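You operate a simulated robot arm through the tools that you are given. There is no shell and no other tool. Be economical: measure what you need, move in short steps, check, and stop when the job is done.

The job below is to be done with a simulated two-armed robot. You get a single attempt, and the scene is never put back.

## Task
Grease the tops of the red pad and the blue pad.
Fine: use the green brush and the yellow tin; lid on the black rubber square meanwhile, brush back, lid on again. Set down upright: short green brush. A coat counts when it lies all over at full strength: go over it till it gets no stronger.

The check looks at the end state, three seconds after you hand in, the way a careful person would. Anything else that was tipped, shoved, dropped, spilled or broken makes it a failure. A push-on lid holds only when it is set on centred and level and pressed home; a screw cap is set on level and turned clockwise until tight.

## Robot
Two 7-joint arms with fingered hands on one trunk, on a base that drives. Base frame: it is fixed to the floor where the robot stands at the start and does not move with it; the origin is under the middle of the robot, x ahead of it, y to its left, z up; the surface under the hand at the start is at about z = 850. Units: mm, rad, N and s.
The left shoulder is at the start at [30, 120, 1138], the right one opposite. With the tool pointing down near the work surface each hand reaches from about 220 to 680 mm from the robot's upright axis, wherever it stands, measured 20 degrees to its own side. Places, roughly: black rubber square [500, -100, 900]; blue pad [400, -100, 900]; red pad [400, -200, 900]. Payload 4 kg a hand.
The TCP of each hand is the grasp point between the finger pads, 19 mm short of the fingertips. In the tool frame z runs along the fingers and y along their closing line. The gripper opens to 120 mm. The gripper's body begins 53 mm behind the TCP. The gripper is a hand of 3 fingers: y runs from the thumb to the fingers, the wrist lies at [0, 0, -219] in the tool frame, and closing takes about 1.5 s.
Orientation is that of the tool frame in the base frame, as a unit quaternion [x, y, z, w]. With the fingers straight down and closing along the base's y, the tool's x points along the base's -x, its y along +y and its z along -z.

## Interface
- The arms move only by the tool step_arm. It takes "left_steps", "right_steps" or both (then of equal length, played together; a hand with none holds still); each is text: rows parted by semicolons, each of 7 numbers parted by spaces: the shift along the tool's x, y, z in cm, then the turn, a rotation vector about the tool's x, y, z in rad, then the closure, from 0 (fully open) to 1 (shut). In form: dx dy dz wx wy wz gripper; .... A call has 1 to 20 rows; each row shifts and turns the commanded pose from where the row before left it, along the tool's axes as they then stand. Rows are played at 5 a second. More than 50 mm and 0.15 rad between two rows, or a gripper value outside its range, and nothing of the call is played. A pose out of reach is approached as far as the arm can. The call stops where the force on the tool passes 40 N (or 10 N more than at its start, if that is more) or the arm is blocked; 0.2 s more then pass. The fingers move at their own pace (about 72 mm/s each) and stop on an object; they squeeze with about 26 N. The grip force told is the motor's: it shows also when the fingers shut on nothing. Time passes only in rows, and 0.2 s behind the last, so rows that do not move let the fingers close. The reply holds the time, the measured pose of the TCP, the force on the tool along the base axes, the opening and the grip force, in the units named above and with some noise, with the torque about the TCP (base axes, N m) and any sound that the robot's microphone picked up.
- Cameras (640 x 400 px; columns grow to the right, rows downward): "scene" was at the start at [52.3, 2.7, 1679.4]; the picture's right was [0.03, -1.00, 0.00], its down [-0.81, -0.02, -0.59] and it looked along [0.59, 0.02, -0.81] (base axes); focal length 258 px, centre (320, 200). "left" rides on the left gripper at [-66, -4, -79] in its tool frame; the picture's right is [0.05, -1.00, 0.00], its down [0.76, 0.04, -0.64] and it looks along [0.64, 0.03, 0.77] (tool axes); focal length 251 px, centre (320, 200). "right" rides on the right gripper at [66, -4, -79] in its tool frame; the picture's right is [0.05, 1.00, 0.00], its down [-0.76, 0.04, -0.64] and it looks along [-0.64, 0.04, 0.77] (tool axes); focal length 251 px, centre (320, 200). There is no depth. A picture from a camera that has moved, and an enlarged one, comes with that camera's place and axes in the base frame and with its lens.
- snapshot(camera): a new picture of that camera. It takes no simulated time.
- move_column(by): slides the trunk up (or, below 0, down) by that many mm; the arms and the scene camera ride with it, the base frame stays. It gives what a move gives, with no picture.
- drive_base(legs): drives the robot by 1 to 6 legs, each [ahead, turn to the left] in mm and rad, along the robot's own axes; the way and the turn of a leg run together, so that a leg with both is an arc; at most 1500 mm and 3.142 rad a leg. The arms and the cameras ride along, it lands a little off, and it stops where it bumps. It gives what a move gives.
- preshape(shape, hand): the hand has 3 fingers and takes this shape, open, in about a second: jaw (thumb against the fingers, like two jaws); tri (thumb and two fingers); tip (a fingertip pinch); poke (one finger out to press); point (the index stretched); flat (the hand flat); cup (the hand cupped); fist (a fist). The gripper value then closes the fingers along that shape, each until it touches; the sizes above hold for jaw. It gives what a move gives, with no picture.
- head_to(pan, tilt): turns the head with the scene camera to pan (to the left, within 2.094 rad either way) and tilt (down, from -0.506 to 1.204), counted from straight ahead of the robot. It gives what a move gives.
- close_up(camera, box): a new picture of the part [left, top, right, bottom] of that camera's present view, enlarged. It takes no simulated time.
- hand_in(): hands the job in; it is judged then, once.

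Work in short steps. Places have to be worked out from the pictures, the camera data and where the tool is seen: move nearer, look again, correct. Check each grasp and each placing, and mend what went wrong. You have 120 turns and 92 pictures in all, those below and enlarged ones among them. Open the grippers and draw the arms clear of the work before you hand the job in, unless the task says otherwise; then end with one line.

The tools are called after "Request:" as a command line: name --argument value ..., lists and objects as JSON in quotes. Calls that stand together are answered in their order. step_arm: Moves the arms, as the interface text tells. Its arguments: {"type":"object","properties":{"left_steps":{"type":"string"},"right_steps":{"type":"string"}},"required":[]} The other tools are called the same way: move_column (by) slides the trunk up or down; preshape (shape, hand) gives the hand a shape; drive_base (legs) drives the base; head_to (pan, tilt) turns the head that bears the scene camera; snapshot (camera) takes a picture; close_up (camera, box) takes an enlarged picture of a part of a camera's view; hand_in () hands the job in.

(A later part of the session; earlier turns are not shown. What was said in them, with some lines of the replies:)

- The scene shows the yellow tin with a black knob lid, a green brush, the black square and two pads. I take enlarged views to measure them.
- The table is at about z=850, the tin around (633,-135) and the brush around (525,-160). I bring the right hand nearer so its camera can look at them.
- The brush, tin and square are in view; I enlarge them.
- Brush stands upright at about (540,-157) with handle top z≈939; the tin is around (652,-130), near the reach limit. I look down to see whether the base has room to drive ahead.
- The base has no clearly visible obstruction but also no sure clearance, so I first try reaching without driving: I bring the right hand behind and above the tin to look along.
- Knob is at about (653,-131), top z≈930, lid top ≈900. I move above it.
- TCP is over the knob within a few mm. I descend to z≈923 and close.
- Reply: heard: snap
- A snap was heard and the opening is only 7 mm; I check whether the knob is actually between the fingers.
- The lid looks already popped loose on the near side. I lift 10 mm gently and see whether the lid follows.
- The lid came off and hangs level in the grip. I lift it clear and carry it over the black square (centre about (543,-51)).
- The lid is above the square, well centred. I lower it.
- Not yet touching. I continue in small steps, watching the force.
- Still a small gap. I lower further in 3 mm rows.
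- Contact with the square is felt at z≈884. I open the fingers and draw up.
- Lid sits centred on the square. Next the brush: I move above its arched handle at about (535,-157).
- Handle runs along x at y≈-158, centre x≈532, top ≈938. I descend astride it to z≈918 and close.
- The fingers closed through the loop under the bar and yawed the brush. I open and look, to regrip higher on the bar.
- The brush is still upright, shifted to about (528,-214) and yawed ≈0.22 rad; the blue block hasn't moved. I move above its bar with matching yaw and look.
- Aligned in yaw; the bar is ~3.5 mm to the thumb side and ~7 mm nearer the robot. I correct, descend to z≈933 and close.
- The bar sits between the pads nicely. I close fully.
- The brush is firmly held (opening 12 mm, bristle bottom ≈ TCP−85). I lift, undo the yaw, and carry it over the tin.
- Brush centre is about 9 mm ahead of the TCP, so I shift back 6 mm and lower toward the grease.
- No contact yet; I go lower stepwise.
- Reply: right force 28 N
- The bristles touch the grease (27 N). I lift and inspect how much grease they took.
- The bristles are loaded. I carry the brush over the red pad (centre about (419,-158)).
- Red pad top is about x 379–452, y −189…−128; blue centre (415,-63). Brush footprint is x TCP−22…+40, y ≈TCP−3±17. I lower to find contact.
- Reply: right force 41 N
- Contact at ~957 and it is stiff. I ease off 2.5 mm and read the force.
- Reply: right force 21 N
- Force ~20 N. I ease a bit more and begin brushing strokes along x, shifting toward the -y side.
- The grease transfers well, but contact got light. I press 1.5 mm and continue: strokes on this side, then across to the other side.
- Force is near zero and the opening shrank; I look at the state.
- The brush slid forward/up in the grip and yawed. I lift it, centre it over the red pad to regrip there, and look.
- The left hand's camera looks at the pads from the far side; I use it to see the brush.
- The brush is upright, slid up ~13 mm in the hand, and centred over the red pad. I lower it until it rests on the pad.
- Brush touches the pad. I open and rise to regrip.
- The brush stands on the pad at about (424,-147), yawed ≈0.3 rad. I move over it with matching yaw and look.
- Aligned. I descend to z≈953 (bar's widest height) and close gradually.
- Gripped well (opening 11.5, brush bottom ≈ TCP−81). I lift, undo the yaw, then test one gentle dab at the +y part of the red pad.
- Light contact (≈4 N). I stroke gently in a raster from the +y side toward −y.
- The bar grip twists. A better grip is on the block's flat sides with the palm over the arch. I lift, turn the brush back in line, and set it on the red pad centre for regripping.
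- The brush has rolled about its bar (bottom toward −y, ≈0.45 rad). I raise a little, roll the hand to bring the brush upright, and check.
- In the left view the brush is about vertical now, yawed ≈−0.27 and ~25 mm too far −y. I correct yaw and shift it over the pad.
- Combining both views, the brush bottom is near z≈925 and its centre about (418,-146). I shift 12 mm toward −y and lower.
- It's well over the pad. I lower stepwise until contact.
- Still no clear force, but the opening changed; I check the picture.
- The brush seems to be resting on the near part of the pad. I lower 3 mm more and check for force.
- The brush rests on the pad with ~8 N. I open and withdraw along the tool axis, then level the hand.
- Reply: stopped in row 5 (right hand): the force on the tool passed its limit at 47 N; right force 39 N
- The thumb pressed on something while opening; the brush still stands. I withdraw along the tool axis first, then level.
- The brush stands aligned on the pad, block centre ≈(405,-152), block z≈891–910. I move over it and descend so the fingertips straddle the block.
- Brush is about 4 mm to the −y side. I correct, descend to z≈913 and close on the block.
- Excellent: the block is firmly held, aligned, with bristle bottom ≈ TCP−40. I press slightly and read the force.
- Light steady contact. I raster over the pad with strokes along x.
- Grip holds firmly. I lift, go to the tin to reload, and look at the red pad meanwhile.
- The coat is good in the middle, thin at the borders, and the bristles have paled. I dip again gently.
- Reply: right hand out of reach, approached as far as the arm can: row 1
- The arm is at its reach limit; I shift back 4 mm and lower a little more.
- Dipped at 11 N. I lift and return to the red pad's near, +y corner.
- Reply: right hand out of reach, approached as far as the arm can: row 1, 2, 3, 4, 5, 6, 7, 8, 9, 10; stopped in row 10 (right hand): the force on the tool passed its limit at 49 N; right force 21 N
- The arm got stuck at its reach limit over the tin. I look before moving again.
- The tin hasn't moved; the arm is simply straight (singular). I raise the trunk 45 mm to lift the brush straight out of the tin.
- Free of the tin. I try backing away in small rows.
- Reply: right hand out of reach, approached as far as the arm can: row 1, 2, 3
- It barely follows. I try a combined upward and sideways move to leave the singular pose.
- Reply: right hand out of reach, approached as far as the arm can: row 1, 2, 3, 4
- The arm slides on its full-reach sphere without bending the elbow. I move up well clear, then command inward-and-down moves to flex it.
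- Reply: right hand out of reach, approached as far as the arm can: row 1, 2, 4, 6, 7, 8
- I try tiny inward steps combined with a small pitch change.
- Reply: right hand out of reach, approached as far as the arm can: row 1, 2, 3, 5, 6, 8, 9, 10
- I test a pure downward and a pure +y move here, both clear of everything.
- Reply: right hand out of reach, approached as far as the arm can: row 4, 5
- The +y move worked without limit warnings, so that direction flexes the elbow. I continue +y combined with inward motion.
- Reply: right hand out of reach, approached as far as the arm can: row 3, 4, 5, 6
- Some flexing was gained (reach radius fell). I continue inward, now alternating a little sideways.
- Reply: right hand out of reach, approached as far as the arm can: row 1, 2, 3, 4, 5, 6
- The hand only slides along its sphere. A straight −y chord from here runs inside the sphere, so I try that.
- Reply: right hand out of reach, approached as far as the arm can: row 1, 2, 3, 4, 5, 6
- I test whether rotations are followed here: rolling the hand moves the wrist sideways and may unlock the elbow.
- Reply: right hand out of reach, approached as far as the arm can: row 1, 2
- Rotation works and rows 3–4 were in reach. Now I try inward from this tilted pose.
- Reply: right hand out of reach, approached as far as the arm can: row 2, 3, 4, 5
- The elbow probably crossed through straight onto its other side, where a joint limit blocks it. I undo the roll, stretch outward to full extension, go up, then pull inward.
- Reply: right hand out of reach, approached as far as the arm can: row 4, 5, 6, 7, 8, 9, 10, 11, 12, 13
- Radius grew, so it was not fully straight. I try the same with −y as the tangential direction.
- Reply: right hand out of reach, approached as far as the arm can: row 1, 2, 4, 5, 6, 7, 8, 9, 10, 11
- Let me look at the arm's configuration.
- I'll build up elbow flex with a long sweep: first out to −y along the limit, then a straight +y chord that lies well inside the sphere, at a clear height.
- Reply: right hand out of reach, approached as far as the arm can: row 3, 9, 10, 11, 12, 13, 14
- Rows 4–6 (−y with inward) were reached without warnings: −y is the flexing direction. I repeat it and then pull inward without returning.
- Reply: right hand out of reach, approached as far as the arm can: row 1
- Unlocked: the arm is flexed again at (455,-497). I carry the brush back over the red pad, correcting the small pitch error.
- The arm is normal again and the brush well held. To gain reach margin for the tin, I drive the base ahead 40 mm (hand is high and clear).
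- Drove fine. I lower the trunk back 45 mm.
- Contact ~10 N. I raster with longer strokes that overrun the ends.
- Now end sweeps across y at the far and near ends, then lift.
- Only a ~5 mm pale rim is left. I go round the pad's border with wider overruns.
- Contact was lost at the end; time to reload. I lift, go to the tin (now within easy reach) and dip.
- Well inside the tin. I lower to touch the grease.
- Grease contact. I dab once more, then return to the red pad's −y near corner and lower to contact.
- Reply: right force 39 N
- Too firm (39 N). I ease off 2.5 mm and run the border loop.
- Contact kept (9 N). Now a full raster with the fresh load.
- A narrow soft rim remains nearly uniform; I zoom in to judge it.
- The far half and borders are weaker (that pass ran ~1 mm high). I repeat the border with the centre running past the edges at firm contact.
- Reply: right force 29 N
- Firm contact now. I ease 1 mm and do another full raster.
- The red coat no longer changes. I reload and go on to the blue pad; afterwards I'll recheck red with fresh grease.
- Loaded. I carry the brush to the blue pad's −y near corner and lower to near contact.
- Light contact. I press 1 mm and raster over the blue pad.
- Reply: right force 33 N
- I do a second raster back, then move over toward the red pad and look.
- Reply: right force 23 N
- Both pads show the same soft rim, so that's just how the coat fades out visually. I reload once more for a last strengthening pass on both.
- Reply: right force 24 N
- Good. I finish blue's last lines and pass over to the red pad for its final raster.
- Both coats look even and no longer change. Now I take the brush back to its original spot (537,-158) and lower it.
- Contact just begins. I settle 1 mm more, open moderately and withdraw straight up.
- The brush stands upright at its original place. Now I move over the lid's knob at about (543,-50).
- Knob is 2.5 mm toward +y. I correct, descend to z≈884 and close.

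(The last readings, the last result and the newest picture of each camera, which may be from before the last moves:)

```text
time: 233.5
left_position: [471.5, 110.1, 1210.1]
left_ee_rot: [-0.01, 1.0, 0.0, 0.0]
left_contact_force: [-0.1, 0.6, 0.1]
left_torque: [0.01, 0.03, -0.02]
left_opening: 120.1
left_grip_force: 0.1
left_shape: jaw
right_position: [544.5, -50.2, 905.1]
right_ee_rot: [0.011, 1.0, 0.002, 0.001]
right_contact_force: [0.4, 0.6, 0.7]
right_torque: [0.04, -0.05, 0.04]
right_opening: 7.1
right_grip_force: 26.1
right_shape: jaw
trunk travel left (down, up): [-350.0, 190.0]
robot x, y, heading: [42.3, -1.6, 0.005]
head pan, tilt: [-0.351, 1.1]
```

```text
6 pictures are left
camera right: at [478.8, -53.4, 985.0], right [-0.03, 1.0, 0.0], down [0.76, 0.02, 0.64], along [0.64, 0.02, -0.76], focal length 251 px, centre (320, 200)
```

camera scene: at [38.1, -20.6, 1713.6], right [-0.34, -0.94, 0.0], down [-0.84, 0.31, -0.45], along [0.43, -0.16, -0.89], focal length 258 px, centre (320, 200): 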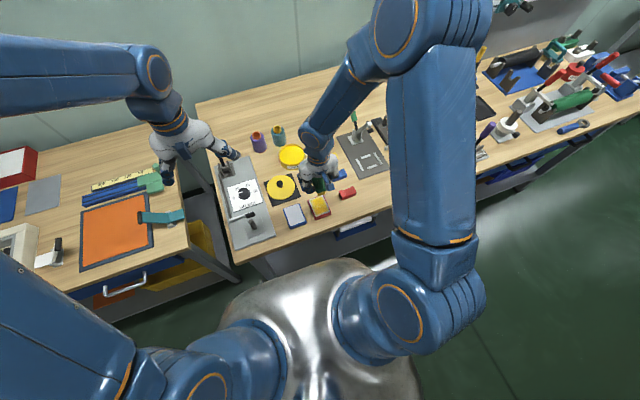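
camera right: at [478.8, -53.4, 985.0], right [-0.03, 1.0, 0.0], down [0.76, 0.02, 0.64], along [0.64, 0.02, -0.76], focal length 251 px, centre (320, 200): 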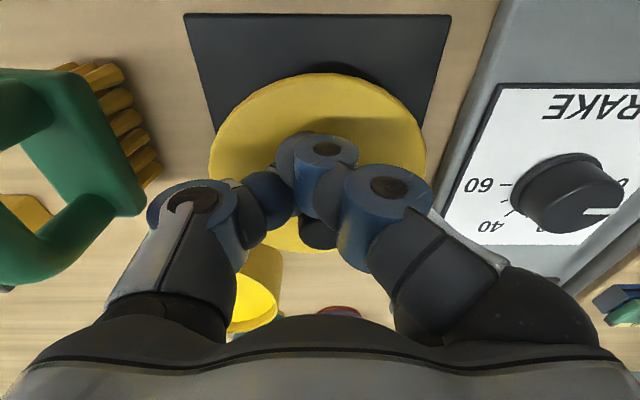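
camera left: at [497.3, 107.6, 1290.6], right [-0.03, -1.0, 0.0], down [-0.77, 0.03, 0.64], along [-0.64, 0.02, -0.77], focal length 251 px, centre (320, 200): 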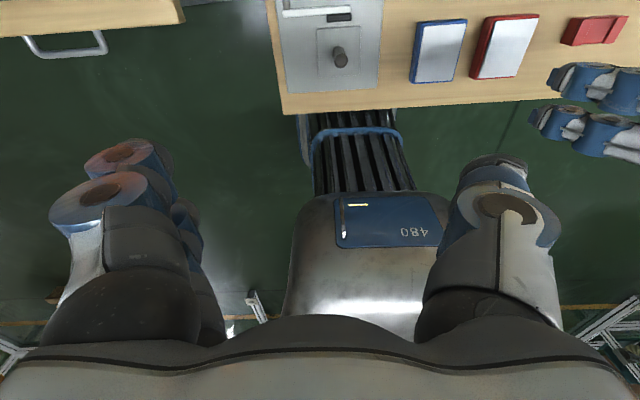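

The lid hangs as it did before; the tin is unmoved. I carry it over the tin to (655.5,-130) and lower to just above the rim.

Request:
step_arm --right_steps "0 0 -2.5 0 0 0 1;0 0 -2.8 0 0 0 1;0 0 -2.8 0 0 0 1;-2.8 -1.97 0 0 0 0 1;-2.8 -1.97 0 0 0 0 1;-2.8 -1.97 0 0 0 0 1;-2.8 -1.97 0 0 0 0 1;0 0 2 0 0 0 1;0 0 2 0 0 0 1;0 0 0.8 0 0 0 1;0 0 0 0 0 0 1;0 0 0 0 0 0 1"

Request:
snapshot --camera "right"

```text
time: 236.1
left_position: [472.6, 108.9, 1210.5]
left_ee_rot: [-0.011, 1.0, 0.0, 0.0]
left_contact_force: [0.1, 0.0, -0.5]
left_torque: [-0.03, 0.02, 0.01]
left_opening: 119.9
left_grip_force: 0.0
left_shape: jaw
right_position: [654.4, -133.2, 935.9]
right_ee_rot: [0.01, 1.0, 0.003, 0.001]
right_contact_force: [0.7, -1.2, -0.4]
right_torque: [0.0, -0.02, -0.01]
right_opening: 7.1
right_grip_force: 25.8
right_shape: jaw
trunk travel left (down, up): [-350.0, 190.0]
robot x, y, heading: [44.2, 0.7, 0.001]
head pan, tilt: [-0.351, 1.1]
```

```text
5 pictures are left
camera right: at [588.2, -135.6, 1016.6], right [-0.03, 1.0, 0.0], down [0.76, 0.02, 0.64], along [0.64, 0.02, -0.76], focal length 251 px, centre (320, 200)
```

right: 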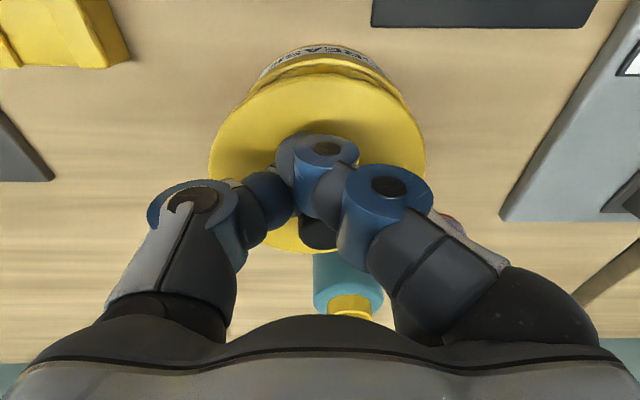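

The tin shows ~3–4 mm toward +y relative to the lid (hand reads y −133). I correct and compare in an enlarged view.

Request:
step_arm --right_steps "-0.1 0.3 0 0 0 0 1;0 0 0 0 0 0 1;0 0 0 0 0 0 1"

Request:
close_up --camera "right" --box '[200, 40, 440, 260]'

```text
time: 236.9
left_position: [471.8, 109.8, 1210.3]
left_ee_rot: [-0.011, 1.0, 0.0, 0.0]
left_contact_force: [-0.4, -0.4, -0.2]
left_torque: [0.05, 0.0, 0.02]
left_opening: 119.8
left_grip_force: 0.0
left_shape: jaw
right_position: [655.9, -130.2, 937.4]
right_ee_rot: [0.01, 1.0, 0.002, 0.002]
right_contact_force: [0.4, 0.0, -0.8]
right_torque: [-0.01, 0.0, 0.04]
right_opening: 7.1
right_grip_force: 25.8
right_shape: jaw
trunk travel left (down, up): [-350.0, 190.0]
robot x, y, heading: [40.2, -3.6, 0.002]
head pan, tilt: [-0.351, 1.1]
```

```text
1.82 times, centred on (320, 150) of right
camera zoom: at [589.1, -132.2, 1017.0], right [-0.03, 1.0, 0.0], down [0.76, 0.02, 0.64], along [0.64, 0.02, -0.76], focal length 457 px, centre (320, 291)
```

zoom: 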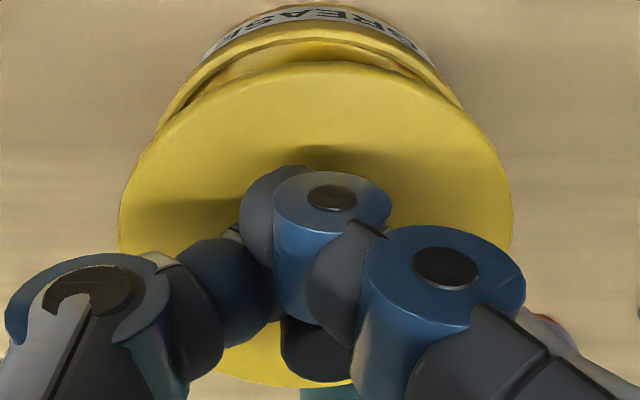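

Nearly identical to the picture at removal; I shift 1 mm and press down in small steps.

Request:
step_arm --right_steps "0 -0.1 0.5 0 0 0 1;0 0 0.4 0 0 0 1;0 0 0.2 0 0 0 1;0 0 0 0 0 0 1"

```text
time: 237.9
left_position: [471.8, 109.6, 1211.8]
left_ee_rot: [-0.011, 1.0, -0.001, 0.0]
left_contact_force: [-0.5, 0.1, 0.0]
left_torque: [-0.03, 0.0, 0.03]
left_opening: 120.3
left_grip_force: 0.0
left_shape: jaw
right_position: [655.6, -129.2, 926.3]
right_ee_rot: [0.01, 1.0, 0.001, 0.0]
right_contact_force: [0.4, 0.4, -0.4]
right_torque: [-0.02, 0.04, -0.02]
right_opening: 6.6
right_grip_force: 26.4
right_shape: jaw
trunk travel left (down, up): [-350.0, 190.0]
robot x, y, heading: [39.0, -0.4, -0.003]
head pan, tilt: [-0.351, 1.1]
```

Request:
step_arm --right_steps "0 0 0.2 0 0 0 1;0 0 0.2 0 0 0 1;0 0 0.2 0 0 0 1;0 0 0 0 0 0 1"

```text
time: 238.9
left_position: [470.9, 108.9, 1211.4]
left_ee_rot: [-0.011, 1.0, 0.0, 0.0]
left_contact_force: [0.1, -1.2, -0.4]
left_torque: [-0.04, 0.01, -0.01]
left_opening: 119.9
left_grip_force: 0.0
left_shape: jaw
right_position: [656.1, -130.6, 920.4]
right_ee_rot: [0.011, 1.0, 0.002, 0.0]
right_contact_force: [-0.5, 0.3, 1.9]
right_torque: [0.09, -0.02, 0.02]
right_opening: 7.0
right_grip_force: 26.1
right_shape: jaw
trunk travel left (down, up): [-350.0, 190.0]
robot x, y, heading: [40.7, 0.0, 0.001]
head pan, tilt: [-0.351, 1.1]
```

Resistance starts. I press on, listening for the snap.

Request:
step_arm --right_steps "0 0 0.15 0 0 0 1;0 0 0.15 0 0 0 1;0 0 0.15 0 0 0 1;0 0 0 0 0 0 1"

```text
time: 239.9
left_position: [469.0, 110.0, 1211.4]
left_ee_rot: [-0.011, 1.0, 0.0, -0.001]
left_contact_force: [-0.2, 0.3, -0.3]
left_torque: [0.01, -0.01, 0.0]
left_opening: 119.8
left_grip_force: 0.1
left_shape: jaw
right_position: [655.7, -131.0, 916.5]
right_ee_rot: [0.01, 1.0, 0.002, 0.003]
right_contact_force: [0.4, -1.1, 9.9]
right_torque: [0.07, -0.17, 0.07]
right_opening: 7.2
right_grip_force: 26.1
right_shape: jaw
trunk travel left (down, up): [-350.0, 190.0]
robot x, y, heading: [41.0, 3.0, -0.007]
head pan, tilt: [-0.351, 1.1]
```

Request:
step_arm --right_steps "0 0 0.15 0 0 0 1;0 0 0.15 0 0 0 1;0 0 0.1 0 0 0 1;0 0 0 0 0 0 1"

```text
time: 240.9
left_position: [470.0, 109.3, 1212.3]
left_ee_rot: [-0.01, 1.0, 0.0, 0.001]
left_contact_force: [1.2, -0.4, -0.7]
left_torque: [-0.02, -0.02, -0.03]
left_opening: 119.9
left_grip_force: 0.1
left_shape: jaw
right_position: [655.1, -130.4, 914.1]
right_ee_rot: [0.011, 1.0, 0.003, 0.003]
right_contact_force: [1.0, -1.2, 29.2]
right_torque: [0.12, -0.41, 0.15]
right_opening: 8.8
right_grip_force: 26.1
right_shape: jaw
trunk travel left (down, up): [-350.0, 190.0]
robot x, y, heading: [43.4, -0.3, 0.004]
head pan, tilt: [-0.351, 1.1]
```

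30 N without a snap yet. I check the lid's seating.

Request:
close_up --camera "right" --box '[200, 40, 440, 260]'

```text
1.82 times, centred on (320, 150) of right
camera zoom: at [588.1, -132.7, 993.8], right [-0.03, 1.0, 0.0], down [0.76, 0.02, 0.65], along [0.65, 0.02, -0.76], focal length 457 px, centre (320, 291)
```

zoom: 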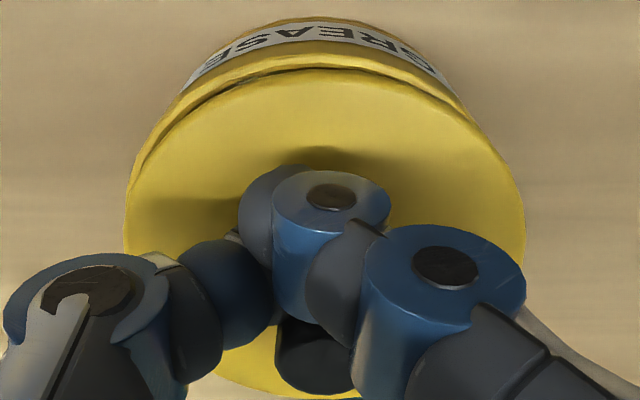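

The lid sits on the rim but isn't home. I unload, release the knob, and will press on the knob's top centre with closed fingers instead.

Request:
step_arm --right_steps "0 0 -0.3 0 0 0 1;0 0 -0.2 0 0 0 1;0 0 0 0 0 0 0.9;0 0 0 0 0 0 0.75;0 0 0 0 0 0 0.6;0 0 0 0 0 0 0.5;0 0 -1 0 0 0 0.5;0 0 -2 0 0 0 0.5;0 0 -2 0 0 0 0.6;0 0 0 0 0 0 0.8;0 0 0 0 0 0 1;0 0 0 0 0 0 1;0 0 0 0 0 0 1;0 0 0 0 0 0 1"

Request:
snapshot --camera "right"

```text
time: 243.9
left_position: [471.8, 109.8, 1212.0]
left_ee_rot: [-0.01, 1.0, 0.0, 0.0]
left_contact_force: [0.4, 0.8, -0.2]
left_torque: [0.0, 0.02, 0.01]
left_opening: 119.9
left_grip_force: 0.1
left_shape: jaw
right_position: [654.1, -131.2, 966.3]
right_ee_rot: [0.01, 1.0, 0.001, 0.0]
right_contact_force: [-0.5, 1.1, 0.6]
right_torque: [0.01, 0.01, 0.02]
right_opening: 0.1
right_grip_force: 26.1
right_shape: jaw
trunk travel left (down, up): [-350.0, 190.0]
robot x, y, heading: [39.8, -1.4, -0.003]
head pan, tilt: [-0.351, 1.1]
heard: snap
```

```text
2 pictures are left
camera right: at [589.5, -132.6, 1046.4], right [-0.03, 1.0, 0.0], down [0.76, 0.02, 0.64], along [0.64, 0.02, -0.76], focal length 251 px, centre (320, 200)
```

right: 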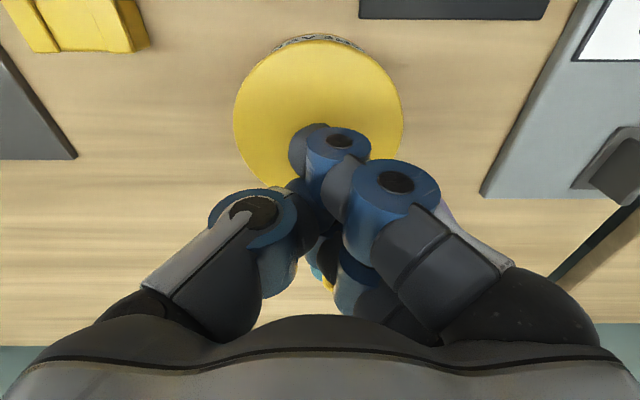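

A snap was heard and the lid now looks flush like at the start. To be sure, I press lightly on the knob top with the closed fingertips.

Request:
step_arm --right_steps "0 0 0.6 0 0 0 1;0 0 0.6 0 0 0 1;0 0 0.3 0 0 0 1;0 0 0 0 0 0 1"

Request:
step_arm --right_steps "0 0 0.2 0 0 0 1;0 0 0.2 0 0 0 1;0 0 0 0 0 0 1"

```text
time: 244.9
left_position: [472.2, 109.2, 1211.4]
left_ee_rot: [-0.01, 1.0, 0.0, 0.001]
left_contact_force: [0.4, 0.0, 0.5]
left_torque: [0.02, -0.01, 0.02]
left_opening: 119.8
left_grip_force: 0.0
left_shape: jaw
right_position: [656.1, -131.2, 952.2]
right_ee_rot: [0.01, 1.0, 0.001, 0.0]
right_contact_force: [-0.1, 0.7, 0.0]
right_torque: [0.0, 0.0, -0.01]
right_opening: 0.0
right_grip_force: 25.9
right_shape: jaw
trunk travel left (down, up): [-350.0, 190.0]
robot x, y, heading: [38.5, 0.9, -0.0]
head pan, tilt: [-0.351, 1.1]
```

```text
time: 245.7
left_position: [472.2, 109.4, 1210.0]
left_ee_rot: [-0.011, 1.0, 0.0, 0.0]
left_contact_force: [0.4, 0.2, -0.5]
left_torque: [-0.01, 0.04, 0.0]
left_opening: 119.7
left_grip_force: 0.1
left_shape: jaw
right_position: [656.4, -130.5, 948.0]
right_ee_rot: [0.011, 1.0, 0.002, 0.001]
right_contact_force: [-0.3, 0.3, -0.1]
right_torque: [-0.01, 0.01, -0.03]
right_opening: 0.0
right_grip_force: 26.2
right_shape: jaw
trunk travel left (down, up): [-350.0, 190.0]
robot x, y, heading: [41.6, -1.2, 0.002]
head pan, tilt: [-0.351, 1.1]
5 turns are left
```

Few turns remain: one more gentle press, then withdraw.

Request:
step_arm --right_steps "0 0 0.2 0 0 0 1;0 0 0.2 0 0 0 1;0 0 0.15 0 0 0 1;0 0 0 0 0 0 1"

```text
time: 246.7
left_position: [470.2, 109.6, 1211.4]
left_ee_rot: [-0.011, 1.0, 0.0, 0.001]
left_contact_force: [0.5, -0.1, -0.3]
left_torque: [0.0, 0.05, -0.02]
left_opening: 119.8
left_grip_force: 0.1
left_shape: jaw
right_position: [654.5, -130.4, 944.5]
right_ee_rot: [0.01, 1.0, 0.002, 0.004]
right_contact_force: [-2.3, -1.5, 20.3]
right_torque: [-0.05, -0.06, 0.01]
right_opening: 0.0
right_grip_force: 25.9
right_shape: jaw
trunk travel left (down, up): [-350.0, 190.0]
robot x, y, heading: [40.2, 1.1, 0.004]
head pan, tilt: [-0.351, 1.1]
4 turns are left
```

The knob bears 20 N centred, with no give, so the lid is firmly seated. I withdraw upward and back, and open the hand.

Request:
step_arm --right_steps "0 0 -2 0 0 0 1;0 0 -3 0 0 0 1;0 0 -4 0 0 0 1;0 0 -4 0 0 0 0.5;3 -2 -3 0 0 0 0;4 -2 -2 0 0 0 0;4 -2 -1 0 0 0 0;4 -2 0 0 0 0 0;4 0 0 0 0 0 0;0 0 0 0 0 0 0;0 0 0 0 0 0 0"

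Request:
snapshot --camera "right"

```text
time: 249.1
left_position: [471.2, 108.9, 1211.3]
left_ee_rot: [-0.011, 1.0, 0.0, -0.001]
left_contact_force: [-0.4, 0.3, -0.3]
left_torque: [-0.01, 0.01, 0.0]
left_opening: 120.1
left_grip_force: 0.1
left_shape: jaw
right_position: [462.2, -207.8, 1132.4]
right_ee_rot: [0.01, 1.0, 0.0, 0.0]
right_contact_force: [-0.5, 0.7, 0.2]
right_torque: [-0.03, 0.01, 0.01]
right_opening: 119.9
right_grip_force: 0.0
right_shape: jaw
trunk travel left (down, up): [-350.0, 190.0]
robot x, y, heading: [43.3, 2.8, -0.0]
head pan, tilt: [-0.351, 1.1]
```

```text
1 pictures are left
camera right: at [396.5, -210.3, 1212.2], right [-0.03, 1.0, 0.0], down [0.76, 0.02, 0.65], along [0.64, 0.02, -0.76], focal length 251 px, centre (320, 200)
3 turns are left
```

right: 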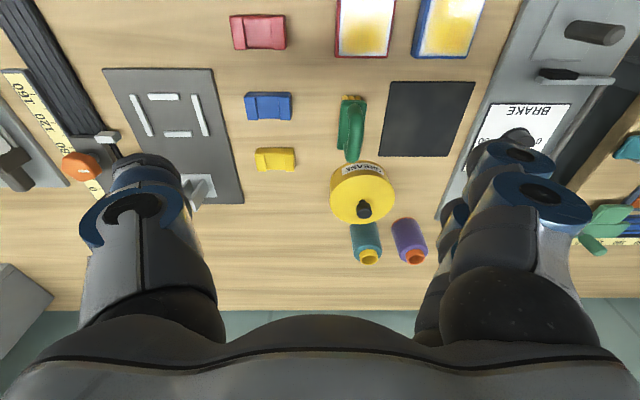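

Everything is in place: lid on level, brush upright at its spot, pads coated, hands open and clear. I hand in.

Request:
hand_in

```text
The job is handed in.
```

I greased the red and blue pads, put the brush back upright where it started, and pressed the lid back on the tin; I handed the job in with both hands open and clear. The one doubt is the coats: the last passes made them no stronger, but both pads still show a thin paler rim at the edges. I took that as normal fade, but it could be thin coverage.
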